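You operate a simulated robot arm through the tools that you are given. There is no shell and no other tool. Be economical: measure what you need, move in short steps, check, and stop when the job is done.

You are at the controls of a simulated two-armed robot. One attempt, no reset.

Task
Wipe up the spill on the top of the long processor with the rag and put it back.
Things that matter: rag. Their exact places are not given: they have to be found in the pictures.

It is judged by the outcome, as a careful person would: the job done as asked, and still so three seconds after it is handed in. It fails if anything else is knocked over, pushed out of place, dropped, spilled or broken.

Robot
Two 7-joint arms with two-finger parallel grippers on one trunk, on a base that drives. Base frame: it is fixed to the floor where the robot stands at the start and does not move with it; the origin is under the middle of the robot, x ahead of it, y to its left, z up; the surface under the hand at the start is at about z = 103.7. Lengths are in cm, angles in degrees, forces in N, time in s.
The left shoulder is at the start at [11, 16.9, 151.1], the right one opposite. With the tool pointing down near the work surface each hand reaches from about 68 to 76 cm from the robot's upright axis, wherever it stands, measured 20 degrees to its own side. Payload 1.57 kg a hand.
The TCP of each hand is the grasp point between the finger pads, 3 cm short of the fingertips. In the tool frame z runs along the fingers and y along their closing line. The gripper opens to 8 cm. The fingers are 1.7 cm wide and 1.2 cm thick; the gripper's body (4 by 8.2 cm) begins 8 cm behind the TCP.
Orientation is that of the tool frame in the base frame, as a unit quaternion [w, x, y, z]. With the fingers straight down and closing along the base's y, the tool's x points along the base's -x, its y along +y and its z along -z.

Tools
- The arms move only by the tool nudge_tool. It takes "left_steps", "right_steps" or both (then of equal length, played together; a hand with none holds still); each is one flat list of numbers, 7 for each row, row after row: the turn, a rotation vector about the tool's x, y, z in degrees, then the shift along the tool's x, y, z in cm, then the opening, from 0 (shut) to 1 (fully open). In form: [rx, ry, rz, tx, ty, tz, claw, rx, ry, rz, tx, ty, tz, claw, ...]. A call has 1 to 12 rows; each row is the pose to reach, as a shift and turn from the pose commanded when the call began, along the tool's axes at that moment. A row lasts 0.2 s, in which the tool goes at most 5 cm and 8.6 degrees; a call with a longer step from one row to the next is refused whole, and so is a gripper value outside its range. Where a pose cannot be reached the arm comes as near as it can. A force on the tool above 40 N (or 10 N above the force at the start of the call, whichever is more), or a blocked arm, ends the call early, and 0.2 s more pass. Each finger travels about 7.2 cm/s and halts on what it meets, pressing with about 39 N; the grip force reading is that of the motor and also rises with nothing between the fingers. The clock runs only during rows and for 0.2 s after the last one: add rows that repeat a pose to give the fingers time. It gives the time, the measured TCP pose, the force on the tool (base axes), the opening and the grip force at its end, in the units of the frame above (readings bear some noise), with the torque about the TCP (base axes, N m) and any sound that the robot's microphone picked up.
- Cameras (640 x 400 px; columns grow to the right, rows downward): "scene" is now at [15.56, -0.92, 171.45]; the picture's right is [-0.01, -1.00, 0.00], its down [-0.73, 0.01, -0.69] and it looks along [0.69, -0.01, -0.73] (base axes); focal length 256 px, centre (320, 200). "left" rides on the left gripper at [7.2, 0.7, -12.2] in its tool frame; the picture's right is [-0.09, 1.00, 0.00], its down [-0.84, -0.08, -0.54] and it looks along [-0.54, -0.05, 0.84] (tool axes); focal length 238 px, centre (320, 200). "right" rides on the right gripper at [7.2, -0.7, -12.2] in its tool frame; the picture's right is [0.09, 1.00, 0.00], its down [-0.84, 0.08, -0.54] and it looks along [-0.54, 0.05, 0.84] (tool axes); focal length 238 px, centre (320, 200).
- snapshot(camera): a new picture of that camera. No time passes.
- lift_body(by): slides the trunk up (or, below 0, down) by that many cm; the arms and the scene camera ride with it, the base frame stays. It gives what a move gives, with no picture.
- drive_base(legs): drives the robot by 1 to 6 legs, each [ahead, left, turn to the left] in cm, cm and degrees, along the robot's own axes; the way and the turn of a leg run together, so that a leg with both is an arc; at most 150 cm and 180 degrees a leg. The arms and the cameras ride along, it lands a little off, and it stops where it bumps. It gives what a move gives.
- turn_head(pan, tilt): turns the head with the scene camera to pan (to the left, within 86 degrees either way) and tilt (down, from -29 to 69), counted from straight ahead of the robot. It gives what a move gives.
- locate(camera, pixels): for up to 12 pixels [column, row] of the newest picture of that camera ("zoom" is the newest enlarged one), the place [x, y, z] in the base frame of the surface seen there, good to about 0.3 cm, but the place of the scene camera against the robot may be out by one fixed shift of up to 2.5 cm in any direction. No time passes.
- enlarge(camera, box): a new picture of the part [left, top, right, bottom] of that camera's present view, enlarged. No time passes.
- hand_in(): hands the job in; it is judged then, once.

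Work in short steps. Measure before you move; look again where a grasp or a placing could have gone wrong, and mend it. You have 80 turns and 78 pictures in all, those below and enlarged ones among them. Open the grippers and draw the arms clear of the work before you hand the job in, unless the task says otherwise; then end with one line.

The tools are called after "Emit:" as name(argument=value, ...) on one line, values as JSON. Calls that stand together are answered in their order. nudge_tool: Moves the arms, as the interface text tells. Its arguments: {"type":"object","properties":{"left_steps":{"type":"array","items":{"type":"number"}},"right_steps":{"type":"array","items":{"type":"number"}}},"required":[]} The other tools are called the same way: lift_body (by) slides the trunk up or down; drive_base (legs) drives the base; turn_head (pan, tilt) turns the head that bears the scene camera; snapshot (camera) takes a picture; locate (camera, pixels) gives the place of the surface under pixels of a picture; enlarge (camera, box) takes an enlarged picture of a part of a camera's view; hand_in () hands the job in.

At the start:

```text
time: 0.0
left_tcp_pos: [64.64, 29.65, 119.7]
left_tool_rot: [0.0, 0.0, 1.0, 0.0]
left_contact_force: [-0.1, -0.3, -0.1]
left_wrist_torque: [0.0, -0.04, -0.02]
left_finger_gap: 7.99
left_finger_force: 0.0
right_tcp_pos: [68.44, -19.6, 119.65]
right_tool_rot: [0.0, 0.001, 1.0, 0.0]
right_contact_force: [-0.1, -0.1, 0.5]
right_wrist_torque: [0.0, 0.04, -0.03]
right_finger_gap: 8.0
right_finger_force: 0.0
trunk travel left (down, up): [-82.5, 6.5]
robot x, y, heading: [0.06, -0.04, 0.1]
head pan, tilt: [-0.6, 46.6]
```

scene: 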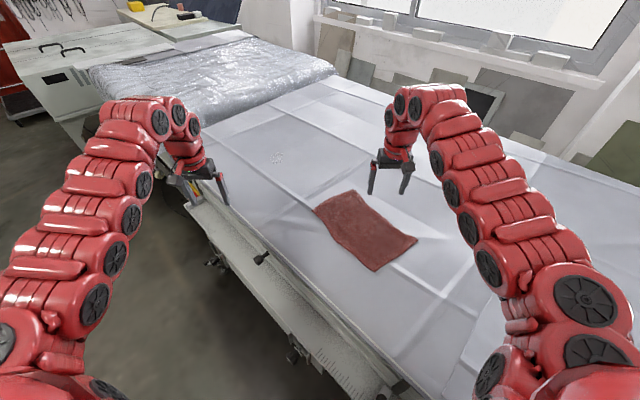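
right: 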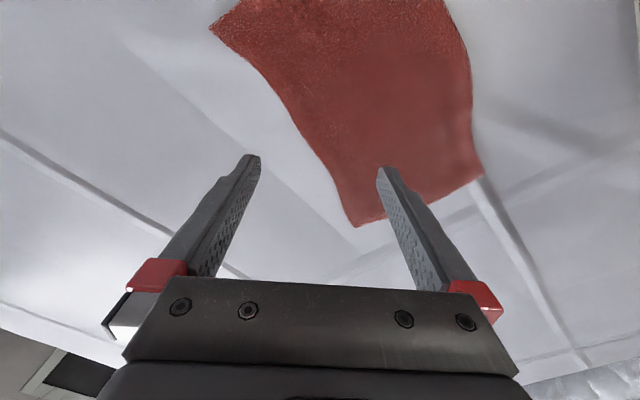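
left: 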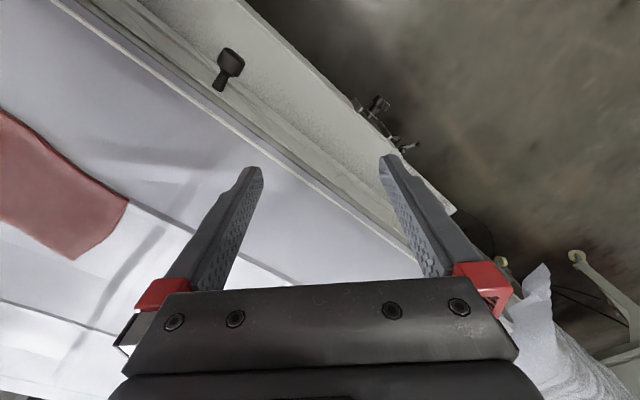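

The rag shows at about (365,230) in the scene picture, and there is a faint speckled mark near (278,158) that may be the spill. I enlarge both areas.

Emit:
enlarge(camera="scene", box=[220, 110, 380, 210])

Emit:
locate(camera="scene", pixels=[[278, 158], [348, 191], [316, 210], [372, 270], [417, 241], [365, 230], [205, 165], [230, 205], [300, 260], [430, 200], [330, 100], [395, 185]])

Emit:
enlarge(camera="scene", box=[60, 0, 380, 200])

```text
4.00 times, centred on (300, 160) of scene
```

zoom: 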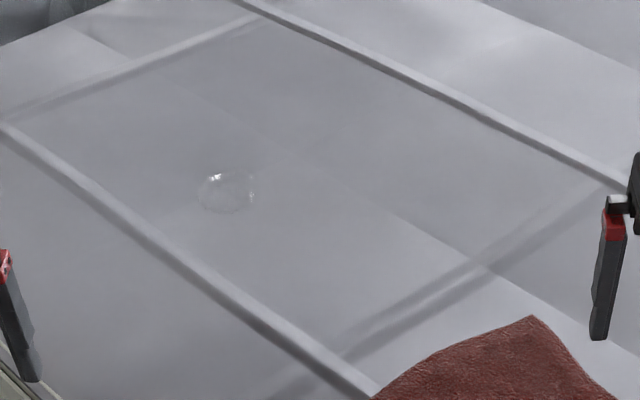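

```text
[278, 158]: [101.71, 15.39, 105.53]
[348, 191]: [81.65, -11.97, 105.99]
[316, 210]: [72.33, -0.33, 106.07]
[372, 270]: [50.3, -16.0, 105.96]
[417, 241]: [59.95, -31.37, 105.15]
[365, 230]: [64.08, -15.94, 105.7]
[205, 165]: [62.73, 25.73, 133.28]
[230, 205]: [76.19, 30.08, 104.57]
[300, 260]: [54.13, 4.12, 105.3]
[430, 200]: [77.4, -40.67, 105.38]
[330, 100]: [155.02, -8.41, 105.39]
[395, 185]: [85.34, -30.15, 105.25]
```

```text
2.00 times, centred on (220, 100) of scene
```

zoom: 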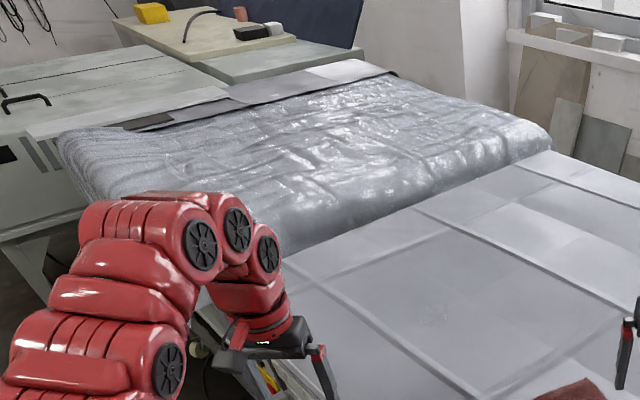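

The spill is a clear puddle near (101.7, 15.4), beyond reach from here, while the rag is within reach of the right hand. I measure the table's near edge and calibrate the rag's place with the right camera.

Emit:
locate(camera="scene", pixels=[[210, 205], [240, 235], [280, 275], [320, 310], [370, 360], [400, 388], [200, 215], [260, 257], [274, 160], [283, 155], [276, 152], [276, 163]])

Emit:
locate(camera="right", pixels=[[211, 28], [357, 226], [482, 173], [400, 100], [200, 120], [550, 100], [340, 20], [440, 10]])

Emit:
locate(camera="left", pixels=[[128, 202], [75, 259], [5, 115], [200, 120], [150, 60], [350, 215]])

```text
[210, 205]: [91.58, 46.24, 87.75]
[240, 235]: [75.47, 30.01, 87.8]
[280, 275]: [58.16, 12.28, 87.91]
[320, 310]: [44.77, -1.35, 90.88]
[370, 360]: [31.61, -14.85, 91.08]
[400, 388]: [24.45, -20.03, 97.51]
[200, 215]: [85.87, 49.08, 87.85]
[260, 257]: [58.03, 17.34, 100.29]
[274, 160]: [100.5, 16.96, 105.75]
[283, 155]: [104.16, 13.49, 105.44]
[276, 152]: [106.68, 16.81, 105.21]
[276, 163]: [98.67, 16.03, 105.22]
```

```text
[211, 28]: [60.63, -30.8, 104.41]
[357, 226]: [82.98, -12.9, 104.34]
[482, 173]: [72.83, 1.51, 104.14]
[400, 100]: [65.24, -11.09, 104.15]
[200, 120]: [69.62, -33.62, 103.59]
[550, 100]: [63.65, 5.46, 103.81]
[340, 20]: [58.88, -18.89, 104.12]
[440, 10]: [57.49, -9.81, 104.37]
```

```text
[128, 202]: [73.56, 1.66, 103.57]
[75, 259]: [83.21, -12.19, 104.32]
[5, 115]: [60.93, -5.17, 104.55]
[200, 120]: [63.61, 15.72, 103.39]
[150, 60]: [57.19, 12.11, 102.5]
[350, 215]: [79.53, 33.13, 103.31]
```

The hand cameras show that the scene camera needs a shift of about (+1, +0.7, -1.65), which puts the spill near (102.7, 16, 103.7). The table edge runs at 45 degrees, so driving about 47 cm parallel to it would bring the right hand over the spill. I look closely at the rag and at the way to the left.

Emit:
enlarge(camera="scene", box=[290, 170, 450, 280])

Emit:
turn_head(pan=45, tilt=45)

Emit:
snapshot(camera="scene")

```text
3.64 times, centred on (370, 225) of scene
```

zoom: 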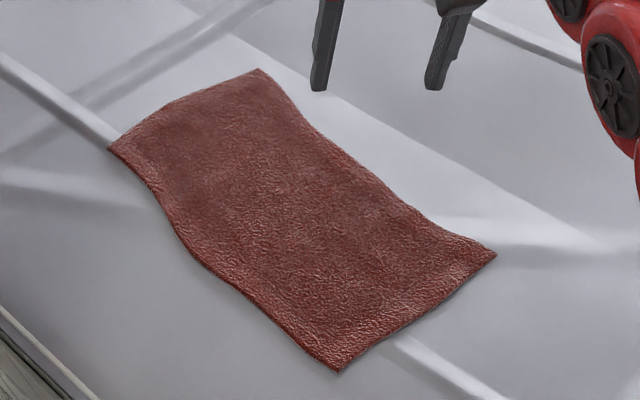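

```text
time: 1.1
left_tcp_pos: [64.84, 29.66, 119.66]
left_tool_rot: [0.0, -0.001, 1.0, 0.0]
left_contact_force: [-0.2, 0.0, -1.1]
left_wrist_torque: [-0.03, 0.02, 0.0]
left_finger_gap: 7.99
left_finger_force: 0.0
right_tcp_pos: [68.34, -19.67, 119.67]
right_tool_rot: [0.001, 0.001, 1.0, 0.0]
right_contact_force: [0.3, -0.1, 0.2]
right_wrist_torque: [0.03, 0.03, 0.0]
right_finger_gap: 8.0
right_finger_force: 0.1
trunk travel left (down, up): [-82.5, 6.5]
robot x, y, heading: [0.11, 0.18, 0.1]
head pan, tilt: [45.0, 45.0]
```

```text
71 pictures are left
```

scene: 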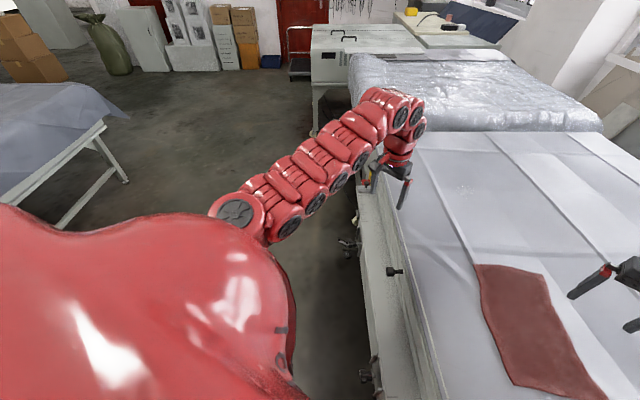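

The rag lies flat with its long side along the table. The floor along the table is clear, so I measure the bubble-wrapped bench that the left arm would come near.

Emit:
locate(camera="scene", pixels=[[352, 75], [440, 130], [358, 180], [365, 280], [345, 245], [330, 100], [440, 100], [425, 133], [315, 130], [395, 272], [598, 120], [350, 160]])

```text
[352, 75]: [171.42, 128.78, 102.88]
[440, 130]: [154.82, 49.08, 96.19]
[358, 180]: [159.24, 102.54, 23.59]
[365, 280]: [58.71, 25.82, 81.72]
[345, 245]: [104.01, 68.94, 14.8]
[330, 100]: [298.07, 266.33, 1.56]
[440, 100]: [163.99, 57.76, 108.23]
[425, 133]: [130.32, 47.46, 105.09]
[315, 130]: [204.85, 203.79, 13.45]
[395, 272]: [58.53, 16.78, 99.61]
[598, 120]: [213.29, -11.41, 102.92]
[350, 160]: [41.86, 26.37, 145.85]
```

The bench's near end at x+y≈204 leaves room. The rag's centre is about (67, -14.5), so I move the right hand over it with open fingers and come down close to it.

Emit:
nudge_tool(right_steps=[0, 0, 0, 0.7, 2.5, 3, 1, 0, 0, 0, 1.3, 5, 6, 1, 0, 0, 0, 1.3, 5, 9, 1, 0, 0, 0, 1.3, 5, 11, 1, 0, 0, 0, 1.3, 5, 11.7, 1])

Emit:
snapshot(camera="right")

```text
time: 2.3
left_tcp_pos: [64.78, 29.69, 119.61]
left_tool_rot: [0.0, -0.001, 1.0, 0.0]
left_contact_force: [0.0, 0.4, -0.6]
left_wrist_torque: [-0.02, 0.01, 0.0]
left_finger_gap: 8.03
left_finger_force: 0.1
right_tcp_pos: [67.23, -14.49, 107.92]
right_tool_rot: [-0.001, 0.0, 1.0, 0.0]
right_contact_force: [0.2, 0.8, 0.5]
right_wrist_torque: [-0.01, -0.01, 0.02]
right_finger_gap: 8.01
right_finger_force: 0.0
trunk travel left (down, up): [-82.5, 6.5]
robot x, y, heading: [-0.09, 0.07, -0.0]
head pan, tilt: [45.0, 45.0]
```

```text
70 pictures are left
```

right: 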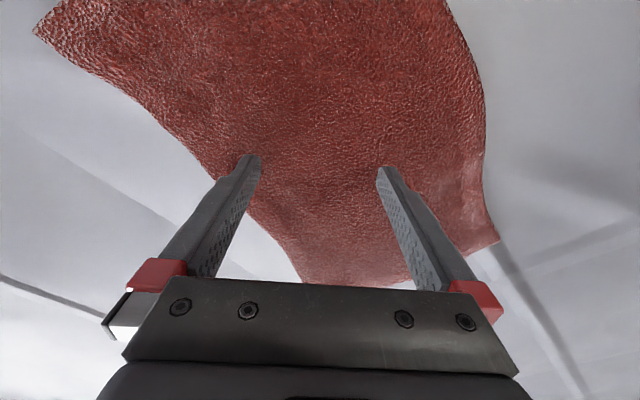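

Both fingertips are over the rag at (250,160) and (385,170). I lower slowly until they touch it.

Emit:
nudge_tool(right_steps=[0, 0, 0, 0, 0, 0.4, 0.7, 0, 0, 0, 0, 0, 0.8, 0.7, 0, 0, 0, 0, 0, 1.1, 0.7, 0, 0, 0, 0, 0, 1.3, 0.7])

```text
time: 3.3
left_tcp_pos: [64.54, 29.82, 119.81]
left_tool_rot: [0.001, -0.001, 1.0, 0.0]
left_contact_force: [0.1, 0.6, 0.1]
left_wrist_torque: [0.01, -0.01, 0.02]
left_finger_gap: 8.01
left_finger_force: 0.1
right_tcp_pos: [67.01, -14.55, 106.97]
right_tool_rot: [0.003, 0.0, 1.0, 0.0]
right_contact_force: [1.9, -0.5, 23.3]
right_wrist_torque: [0.01, -0.1, 0.02]
right_finger_gap: 5.61
right_finger_force: 0.0
trunk travel left (down, up): [-82.5, 6.5]
robot x, y, heading: [-0.17, -0.03, 0.0]
head pan, tilt: [45.0, 45.0]
```

The fingertips press on the rag with 23 N at z 106.97. I close the gripper here to gather the cloth, then look.

Emit:
nudge_tool(right_steps=[0, 0, 0, 0, 0, 0, 0.5, 0, 0, 0, 0, 0, 0, 0.25, 0, 0, 0, 0, 0, 0, 0, 0, 0, 0, 0, 0, 0, 0, 0, 0, 0, 0, 0, 0, 0])

Emit:
snapshot(camera="right")

```text
time: 4.5
left_tcp_pos: [64.44, 29.71, 119.92]
left_tool_rot: [0.002, -0.001, 1.0, 0.0]
left_contact_force: [-0.2, -0.5, -0.2]
left_wrist_torque: [-0.02, 0.01, -0.03]
left_finger_gap: 8.01
left_finger_force: 0.1
right_tcp_pos: [66.88, -14.62, 106.92]
right_tool_rot: [0.002, 0.0, 1.0, 0.0]
right_contact_force: [0.9, -1.8, 33.4]
right_wrist_torque: [-0.03, -0.03, 0.02]
right_finger_gap: 0.47
right_finger_force: 24.9
trunk travel left (down, up): [-82.5, 6.5]
robot x, y, heading: [0.14, 0.21, 0.1]
head pan, tilt: [45.0, 45.0]
```

```text
69 pictures are left
```

right: 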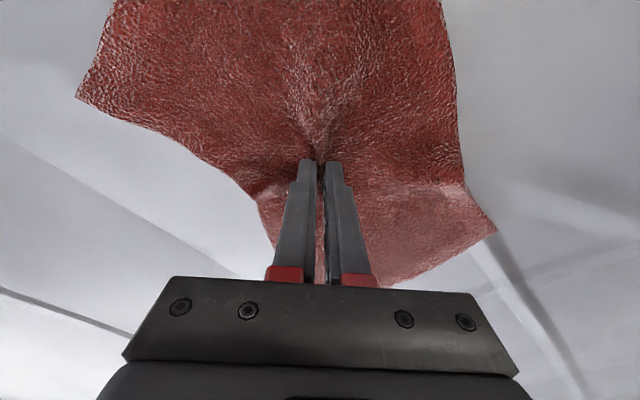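

The cloth has bunched between the fingers, with a gap of 0.47 and a grip of 25 N. I lift it and check.

Emit:
nudge_tool(right_steps=[0, 0, 0, 0, 0, -1, 0, 0, 0, 0, 0, 0, -3, 0, 0, 0, 0, 0, 0, -6, 0, 0, 0, 0, 0, 0, -10, 0, 0, 0, 0, 0, 0, -14, 0, 0, 0, 0, 0, 0, -17, 0])

Emit:
snapshot(camera="right")

Emit:
turn_head(pan=-1, tilt=47)

Emit:
snapshot(camera="scene")

```text
time: 5.9
left_tcp_pos: [64.81, 29.62, 119.66]
left_tool_rot: [0.0, 0.0, 1.0, 0.0]
left_contact_force: [-0.7, 0.2, -0.2]
left_wrist_torque: [0.0, 0.0, 0.02]
left_finger_gap: 8.02
left_finger_force: 0.1
right_tcp_pos: [67.12, -14.75, 123.78]
right_tool_rot: [0.0, 0.001, 1.0, -0.001]
right_contact_force: [0.3, -0.7, -0.7]
right_wrist_torque: [0.01, -0.02, 0.01]
right_finger_gap: 0.43
right_finger_force: 25.1
trunk travel left (down, up): [-82.5, 6.5]
robot x, y, heading: [0.33, 0.02, 0.0]
head pan, tilt: [45.0, 45.0]
```

```text
68 pictures are left
```

right: 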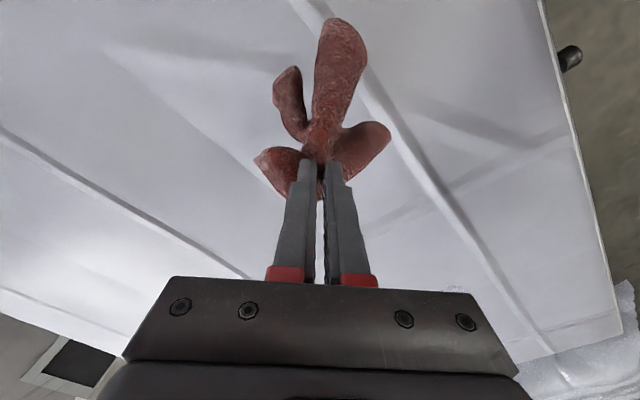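

```text
time: 7.1
left_tcp_pos: [64.81, 29.65, 119.61]
left_tool_rot: [0.0, -0.001, 1.0, 0.0]
left_contact_force: [-0.5, -0.1, -0.4]
left_wrist_torque: [0.01, 0.02, 0.02]
left_finger_gap: 8.0
left_finger_force: 0.1
right_tcp_pos: [67.04, -14.51, 123.6]
right_tool_rot: [0.0, 0.0, 1.0, 0.0]
right_contact_force: [0.3, 0.0, 0.9]
right_wrist_torque: [-0.05, 0.02, 0.07]
right_finger_gap: 0.44
right_finger_force: 25.1
trunk travel left (down, up): [-82.5, 6.5]
robot x, y, heading: [-0.06, 0.35, -0.1]
head pan, tilt: [-1.0, 47.0]
```

```text
67 pictures are left
```

scene: 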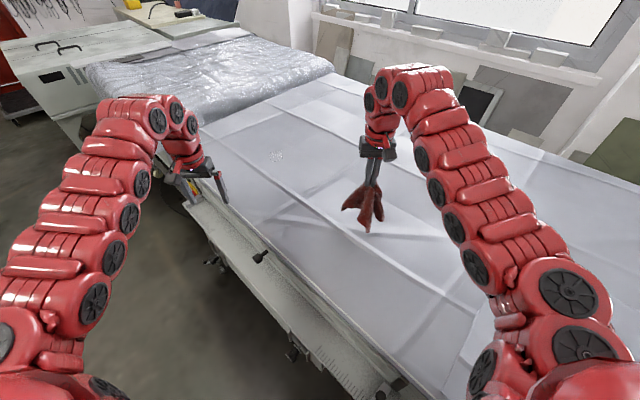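

The rag hangs securely from the right hand. I raise the trunk 5 cm for clearance and drive parallel to the table edge, 33 ahead and 33 left.

Emit:
lift_body(by=5)

Emit:
drive_base(legs=[[33, 33, 0]])

Emit:
snapshot(camera="scene")

Emit:
snapshot(camera="right")

```text
time: 8.0
left_tcp_pos: [64.86, 29.71, 124.67]
left_tool_rot: [0.0, -0.001, 1.0, 0.0]
left_contact_force: [-0.1, 1.0, 0.1]
left_wrist_torque: [-0.01, -0.01, 0.01]
left_finger_gap: 8.02
left_finger_force: 0.0
right_tcp_pos: [67.01, -14.53, 128.67]
right_tool_rot: [0.0, 0.0, 1.0, 0.001]
right_contact_force: [-0.6, 1.1, -0.1]
right_wrist_torque: [-0.02, -0.04, 0.02]
right_finger_gap: 0.42
right_finger_force: 25.3
trunk travel left (down, up): [-87.5, 1.5]
robot x, y, heading: [0.04, 0.2, -0.1]
head pan, tilt: [-1.0, 47.0]
```

```text
time: 10.8
left_tcp_pos: [98.09, 62.57, 124.72]
left_tool_rot: [0.001, 0.001, 1.0, 0.0]
left_contact_force: [0.2, -0.3, 0.5]
left_wrist_torque: [0.04, 0.0, 0.02]
left_finger_gap: 8.0
left_finger_force: 0.1
right_tcp_pos: [100.28, 18.18, 128.77]
right_tool_rot: [0.001, 0.001, 1.0, 0.001]
right_contact_force: [0.3, -1.1, 0.1]
right_wrist_torque: [0.02, -0.02, 0.03]
right_finger_gap: 0.42
right_finger_force: 24.9
trunk travel left (down, up): [-87.5, 1.5]
robot x, y, heading: [33.2, 32.71, -0.4]
head pan, tilt: [-1.0, 47.0]
```

```text
66 pictures are left
```

scene: 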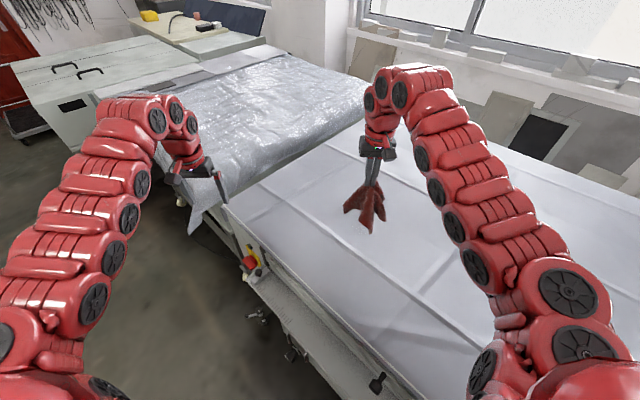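

```text
65 pictures are left
```

right: 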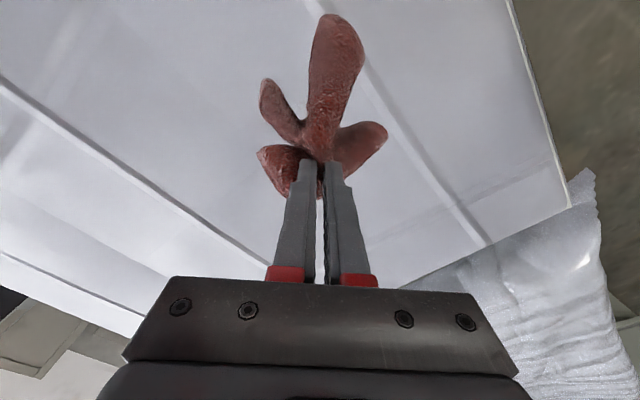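

I am over the spill area. I centre the hand at about (102.5, 16) and lower the rag onto the spill.

Emit:
nudge_tool(right_steps=[0, 0, 0, -1.2, -1.2, 3, 0, 0, 0, 0, -2.2, -2.2, 6, 0, 0, 0, 0, -2.2, -2.2, 9, 0, 0, 0, 0, -2.2, -2.2, 12, 0, 0, 0, 0, -2.2, -2.2, 15, 0, 0, 0, 0, -2.2, -2.2, 17, 0, 0, 0, 0, -2.2, -2.2, 19, 0, 0, 0, 0, -2.2, -2.2, 20, 0, 0, 0, 0, -2.2, -2.2, 20.6, 0])

Emit:
snapshot(camera="right")

Emit:
enlarge(camera="scene", box=[300, 130, 460, 230])

```text
time: 12.8
left_tcp_pos: [98.18, 62.74, 124.58]
left_tool_rot: [0.0, 0.001, 1.0, -0.001]
left_contact_force: [0.6, 0.1, 0.5]
left_wrist_torque: [-0.03, -0.03, 0.01]
left_finger_gap: 8.01
left_finger_force: 0.0
right_tcp_pos: [102.39, 16.17, 107.97]
right_tool_rot: [0.0, 0.0, 1.0, 0.0]
right_contact_force: [0.2, -0.2, 2.0]
right_wrist_torque: [0.01, -0.04, 0.03]
right_finger_gap: 0.43
right_finger_force: 24.8
trunk travel left (down, up): [-87.5, 1.5]
robot x, y, heading: [33.04, 33.3, -0.2]
head pan, tilt: [-1.0, 47.0]
```

```text
64 pictures are left
```

right: 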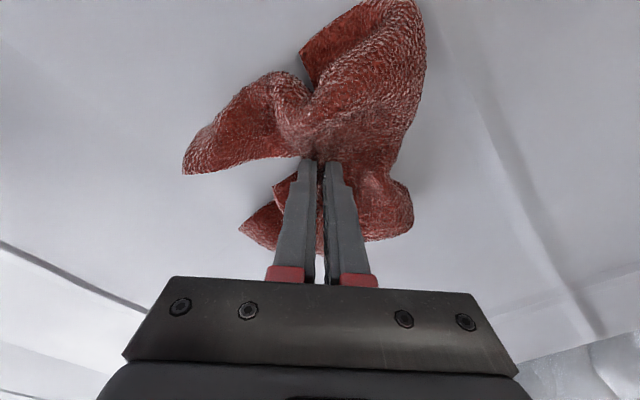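

```text
4.00 times, centred on (380, 180) of scene
```

zoom: 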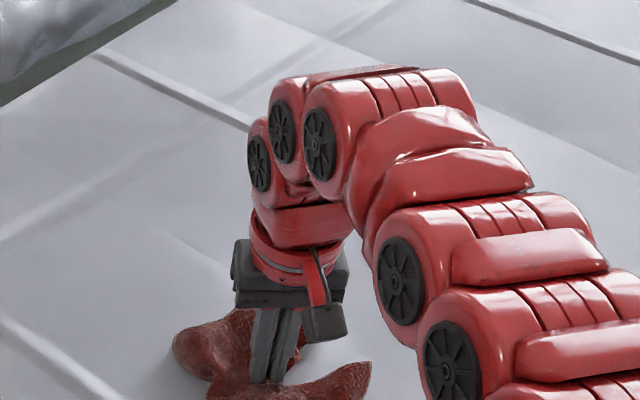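

The rag lies on the spill with 2 N of contact. I press slightly and scrub in strokes of ±4 cm across the area.

Emit:
nudge_tool(right_steps=[0, 0, 0, 0, 0, 0.6, 0, 0, 0, 0, -2, 0, 0.7, 0, 0, 0, 0, -4, 0, 0.7, 0, 0, 0, 0, -4, 2, 0.7, 0, 0, 0, 0, -1, 2, 0.7, 0, 0, 0, 0, 2, 2, 0.7, 0, 0, 0, 0, 4, 2, 0.7, 0, 0, 0, 0, 4, 0, 0.7, 0, 0, 0, 0, 2, -2, 0.7, 0, 0, 0, 0, -1, -2, 0.7, 0, 0, 0, 0, -4, -2, 0.7, 0, 0, 0, 0, -2, 0, 0.7, 0])

Emit:
nudge_tool(right_steps=[0, 0, 0, 0, -2, 0, 0, 0, 0, 0, 0, -4.5, 0, 0, 0, 0, 0, 2, -4.5, 0, 0, 0, 0, 0, 2, -1.5, 0, 0, 0, 0, 0, 2, 1.5, 0, 0, 0, 0, 0, 2, 4.5, 0, 0, 0, 0, 0, 4, 4.5, 0, 0, 0, 0, 0, 4, 1, 0, 0, 0, 0, 0, 4, -2, 0, 0, 0, 0, 0, 4, -4.5, 0, 0, 0, 0, 0, 2, -2, 0, 0, 0, 0, 0, 2, 0, 0, 0])

Emit:
snapshot(camera="right")

```text
time: 15.4
left_tcp_pos: [97.93, 62.48, 124.81]
left_tool_rot: [0.0, 0.001, 1.0, 0.001]
left_contact_force: [-0.2, -0.3, -0.2]
left_wrist_torque: [0.04, -0.04, 0.0]
left_finger_gap: 8.01
left_finger_force: 0.0
right_tcp_pos: [104.27, 15.9, 107.51]
right_tool_rot: [0.002, 0.001, 1.0, 0.002]
right_contact_force: [0.8, -1.5, 7.4]
right_wrist_torque: [0.01, -0.11, 0.01]
right_finger_gap: 0.41
right_finger_force: 25.2
right hand out of reach, approached as far as the arm can: row 3, 4, 11
trunk travel left (down, up): [-87.5, 1.5]
robot x, y, heading: [33.63, 33.08, 0.0]
head pan, tilt: [-1.0, 47.0]
```

```text
time: 18.0
left_tcp_pos: [97.97, 62.79, 124.76]
left_tool_rot: [0.001, 0.001, 1.0, -0.001]
left_contact_force: [0.4, -0.2, -0.5]
left_wrist_torque: [0.02, -0.02, 0.0]
left_finger_gap: 8.02
left_finger_force: 0.2
right_tcp_pos: [102.5, 16.21, 107.48]
right_tool_rot: [0.001, 0.002, 1.0, 0.0]
right_contact_force: [1.8, -2.8, 9.5]
right_wrist_torque: [-0.06, -0.1, 0.03]
right_finger_gap: 0.42
right_finger_force: 24.7
trunk travel left (down, up): [-87.5, 1.5]
robot x, y, heading: [33.25, 33.19, -0.0]
head pan, tilt: [-1.0, 47.0]
```

```text
62 pictures are left
```

right: 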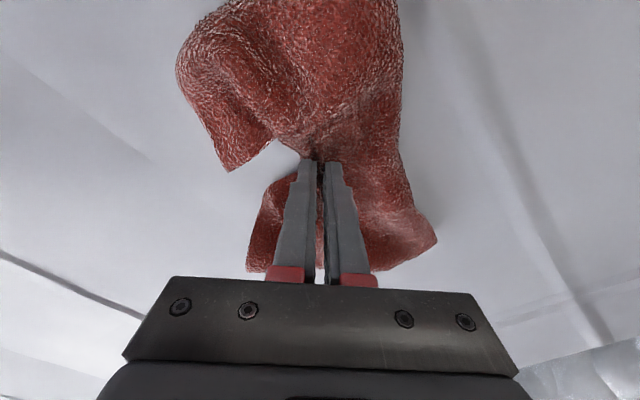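

I scrubbed with about 8–10 N. Next I lift the rag, shift it sideways and look at the spill area.

Emit:
nudge_tool(right_steps=[0, 0, 0, 0, 0, -3, 0, 0, 0, 0, 0, 0, -7, 0, 0, 0, 0, 0, 0, -11, 0, 0, 0, 0, 0, -3, -15, 0, 0, 0, 0, 0, -7, -18, 0, 0, 0, 0, 0, -11, -20, 0, 0, 0, 0, 0, -15, -21, 0])

Emit:
snapshot(camera="scene")

Emit:
enlarge(camera="scene", box=[280, 150, 440, 250])

Emit:
snapshot(camera="right")

```text
time: 19.6
left_tcp_pos: [98.17, 62.58, 124.67]
left_tool_rot: [0.0, 0.001, 1.0, 0.001]
left_contact_force: [-0.4, -1.0, -0.1]
left_wrist_torque: [0.02, 0.02, 0.01]
left_finger_gap: 7.98
left_finger_force: 0.0
right_tcp_pos: [102.5, 1.03, 128.33]
right_tool_rot: [0.0, 0.001, 1.0, 0.001]
right_contact_force: [0.1, -1.3, 0.0]
right_wrist_torque: [0.01, 0.0, 0.01]
right_finger_gap: 0.43
right_finger_force: 24.5
trunk travel left (down, up): [-87.5, 1.5]
robot x, y, heading: [33.19, 33.58, -0.1]
head pan, tilt: [-1.0, 47.0]
```

```text
61 pictures are left
```

scene: 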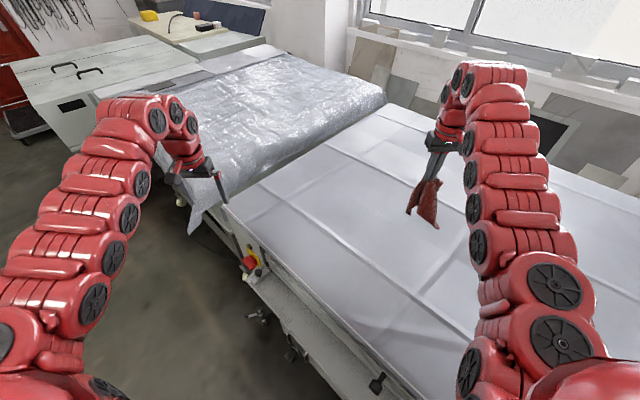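

```text
4.00 times, centred on (360, 200) of scene
```

zoom: 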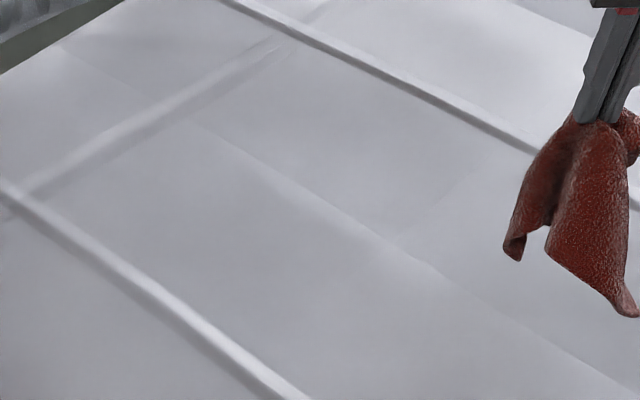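

```text
59 pictures are left
```

right: 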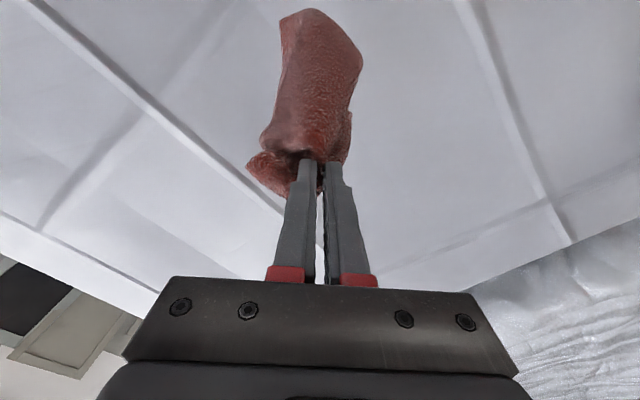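

The spill is gone and the table is clean around zoom (320,260). I drive back by the same way.

Emit:
drive_base(legs=[[-33.1, -33.3, 0]])

Emit:
snapshot(camera="scene")

```text
time: 22.4
left_tcp_pos: [65.01, 29.42, 124.56]
left_tool_rot: [0.0, 0.001, 1.0, 0.0]
left_contact_force: [0.6, 0.1, 0.0]
left_wrist_torque: [-0.01, -0.02, 0.01]
left_finger_gap: 7.99
left_finger_force: 0.0
right_tcp_pos: [69.47, -31.99, 128.15]
right_tool_rot: [0.0, 0.002, 1.0, 0.0]
right_contact_force: [-0.7, -0.4, -1.1]
right_wrist_torque: [-0.02, 0.01, 0.05]
right_finger_gap: 0.43
right_finger_force: 24.7
trunk travel left (down, up): [-87.5, 1.5]
robot x, y, heading: [0.1, -0.18, -0.3]
head pan, tilt: [-1.0, 47.0]
```

```text
58 pictures are left
```

scene: 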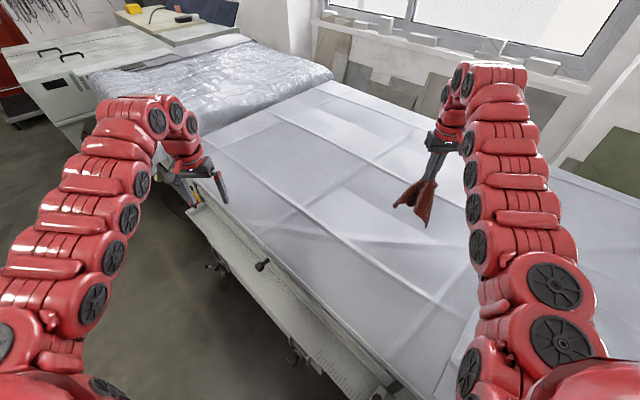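

I am back at the starting spot, and the old spill place is clean in this picture too. I bring the rag over its old place (67, -14.6) and lower it.

Emit:
nudge_tool(right_steps=[0, 0, 0, 1, 4.4, 0, 0, 0, 0, 0, 2, 8.8, 0, 0, 0, 0, 0, 2.5, 13.2, 0, 0, 0, 0, 0, 2.5, 17.4, 0, 0, 0, 0, 0, 2.5, 17.4, 4, 0, 0, 0, 0, 2.5, 17.4, 8, 0, 0, 0, 0, 2.5, 17.4, 11, 0, 0, 0, 0, 2.5, 17.4, 14, 0, 0, 0, 0, 2.5, 17.4, 17, 0, 0, 0, 0, 2.5, 17.4, 19, 0, 0, 0, 0, 2.5, 17.4, 20.2, 0])

Emit:
snapshot(camera="right")

Emit:
enlarge(camera="scene", box=[290, 170, 450, 280])

```text
time: 24.8
left_tcp_pos: [64.84, 29.4, 124.77]
left_tool_rot: [0.001, 0.0, 1.0, 0.0]
left_contact_force: [-0.6, 1.1, 0.0]
left_wrist_torque: [0.02, 0.0, 0.01]
left_finger_gap: 8.0
left_finger_force: 0.1
right_tcp_pos: [67.03, -14.69, 108.21]
right_tool_rot: [0.002, 0.002, 1.0, 0.0]
right_contact_force: [1.1, -0.1, 6.0]
right_wrist_torque: [0.08, 0.01, -0.01]
right_finger_gap: 0.41
right_finger_force: 24.6
trunk travel left (down, up): [-87.5, 1.5]
robot x, y, heading: [0.02, -0.13, -0.2]
head pan, tilt: [-1.0, 47.0]
```

```text
57 pictures are left
```

right: 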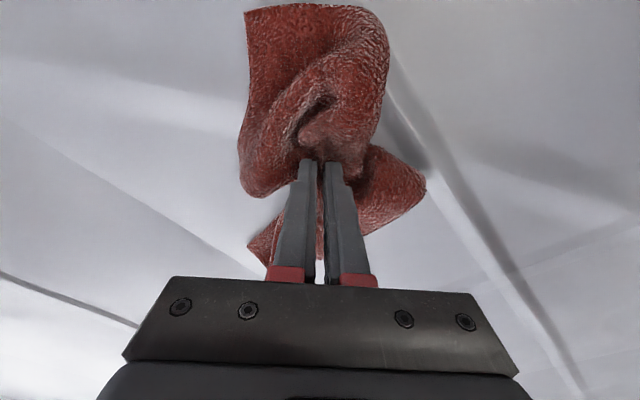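

```text
3.64 times, centred on (370, 225) of scene
```

zoom: 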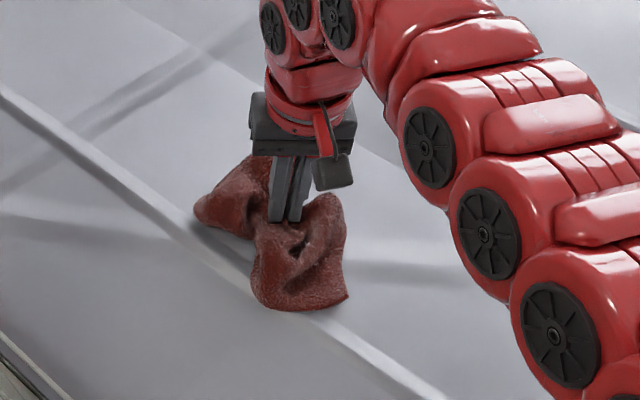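

The rag rests on its old place. I open the fingers, let the cloth relax, and lift straight up.

Emit:
nudge_tool(right_steps=[0, 0, 0, 0, 0, 0, 0.2, 0, 0, 0, 0, 0, 0, 0.4, 0, 0, 0, 0, 0, 0, 0.4, 0, 0, 0, 0, 0, -1, 0.4, 0, 0, 0, 0, 0, -3, 0.4, 0, 0, 0, 0, 0, -6, 0.5, 0, 0, 0, 0, 0, -10, 0.5, 0, 0, 0, 0, 0, -14, 0.5, 0, 0, 0, 0, 0, -18, 0.5])

Emit:
snapshot(camera="right")

Emit:
enlarge(camera="scene", box=[290, 170, 450, 280])

```text
time: 26.8
left_tcp_pos: [64.77, 29.39, 124.65]
left_tool_rot: [0.0, 0.001, 1.0, 0.0]
left_contact_force: [-0.1, -0.1, 0.4]
left_wrist_torque: [0.01, 0.01, -0.03]
left_finger_gap: 8.0
left_finger_force: 0.1
right_tcp_pos: [66.89, -15.03, 126.22]
right_tool_rot: [0.0, 0.002, 1.0, 0.0]
right_contact_force: [0.0, 1.2, 0.4]
right_wrist_torque: [-0.04, -0.04, 0.02]
right_finger_gap: 4.0
right_finger_force: 0.1
trunk travel left (down, up): [-87.5, 1.5]
robot x, y, heading: [0.33, -0.03, 0.1]
head pan, tilt: [-1.0, 47.0]
```

```text
55 pictures are left
```

right: 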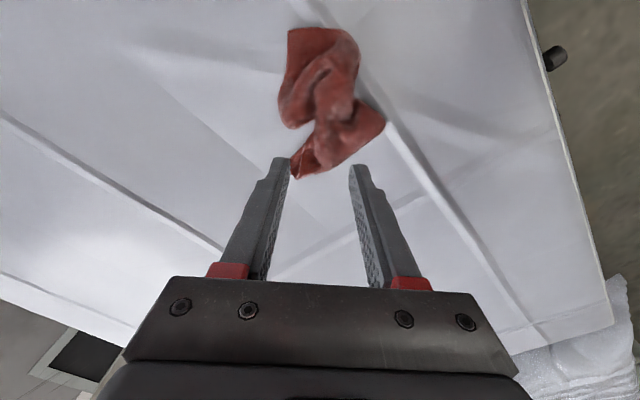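

```text
3.64 times, centred on (370, 225) of scene
```

zoom: 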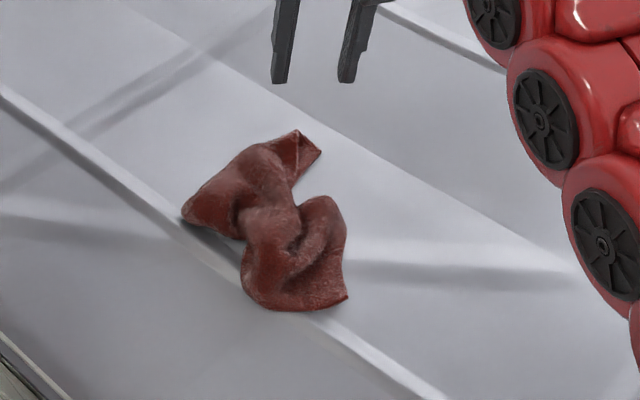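

The rag lies crumpled on its old place. I measure how well its middle and its ends match the original outline.

Emit:
locate(camera="right", pixels=[[290, 30], [358, 50], [385, 120], [297, 178], [282, 115], [330, 100], [320, 60], [335, 140]])

Emit:
enlarge(camera="right", box=[256, 10, 416, 190])

```text
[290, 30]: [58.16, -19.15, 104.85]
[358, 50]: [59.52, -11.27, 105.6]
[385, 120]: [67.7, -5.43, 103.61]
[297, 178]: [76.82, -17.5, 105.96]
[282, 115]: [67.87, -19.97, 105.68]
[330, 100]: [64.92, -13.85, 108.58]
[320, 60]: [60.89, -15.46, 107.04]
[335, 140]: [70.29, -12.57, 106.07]
```

```text
2.22 times, centred on (336, 100) of right
```

zoom: 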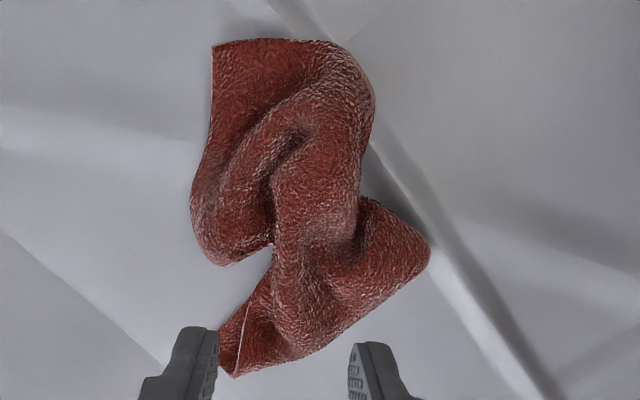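

The rag's middle is at about (66, -13.5), within 2 cm of its original centre and inside the old outline, so I leave it there. I draw the right arm aside to its starting place and open it, then take a last look.

Emit:
nudge_tool(right_steps=[0, 0, 0, 0, -4, -1, 0.7, 0, 0, 0, 0, -8, -2, 1, 0, 0, 0, 0, -12, -2, 1, 0, 0, 0, 0, -16, -2, 1, 0, 0, 0, 0, -16, -2, 1])

Emit:
snapshot(camera="scene")

Emit:
enlarge(camera="scene", box=[220, 100, 420, 240])

```text
time: 28.0
left_tcp_pos: [64.99, 29.55, 124.75]
left_tool_rot: [0.0, 0.001, 1.0, 0.001]
left_contact_force: [-0.1, 0.3, 0.9]
left_wrist_torque: [-0.03, 0.01, -0.02]
left_finger_gap: 7.99
left_finger_force: 0.0
right_tcp_pos: [66.83, -30.99, 128.24]
right_tool_rot: [0.0, 0.001, 1.0, -0.001]
right_contact_force: [0.0, 1.1, -0.1]
right_wrist_torque: [-0.02, 0.01, -0.01]
right_finger_gap: 8.01
right_finger_force: 0.0
trunk travel left (down, up): [-87.5, 1.5]
robot x, y, heading: [-0.11, -0.2, -0.2]
head pan, tilt: [-1.0, 47.0]
```

```text
52 pictures are left
```

scene: 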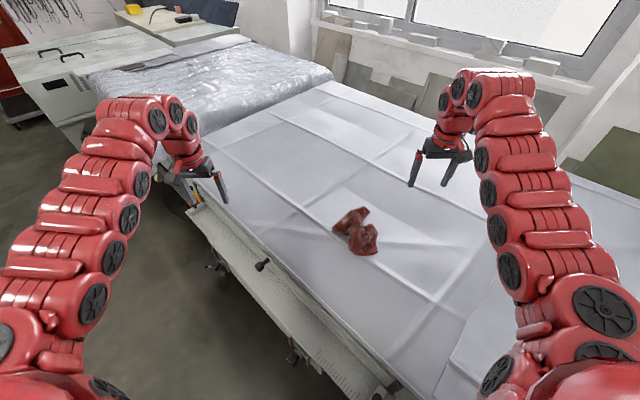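

```text
2.86 times, centred on (320, 170) of scene
```

zoom: 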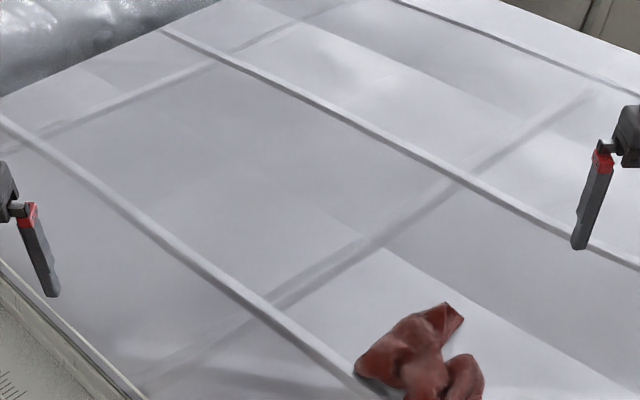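

The spill is wiped up, the rag is back on its place, and both hands are open and clear. I hand in.

Emit:
hand_in()

```text
The job is handed in.
```

I wiped up the spill on the long processor and put the rag back within about 2 cm of where it started; it lies crumpled rather than flat.
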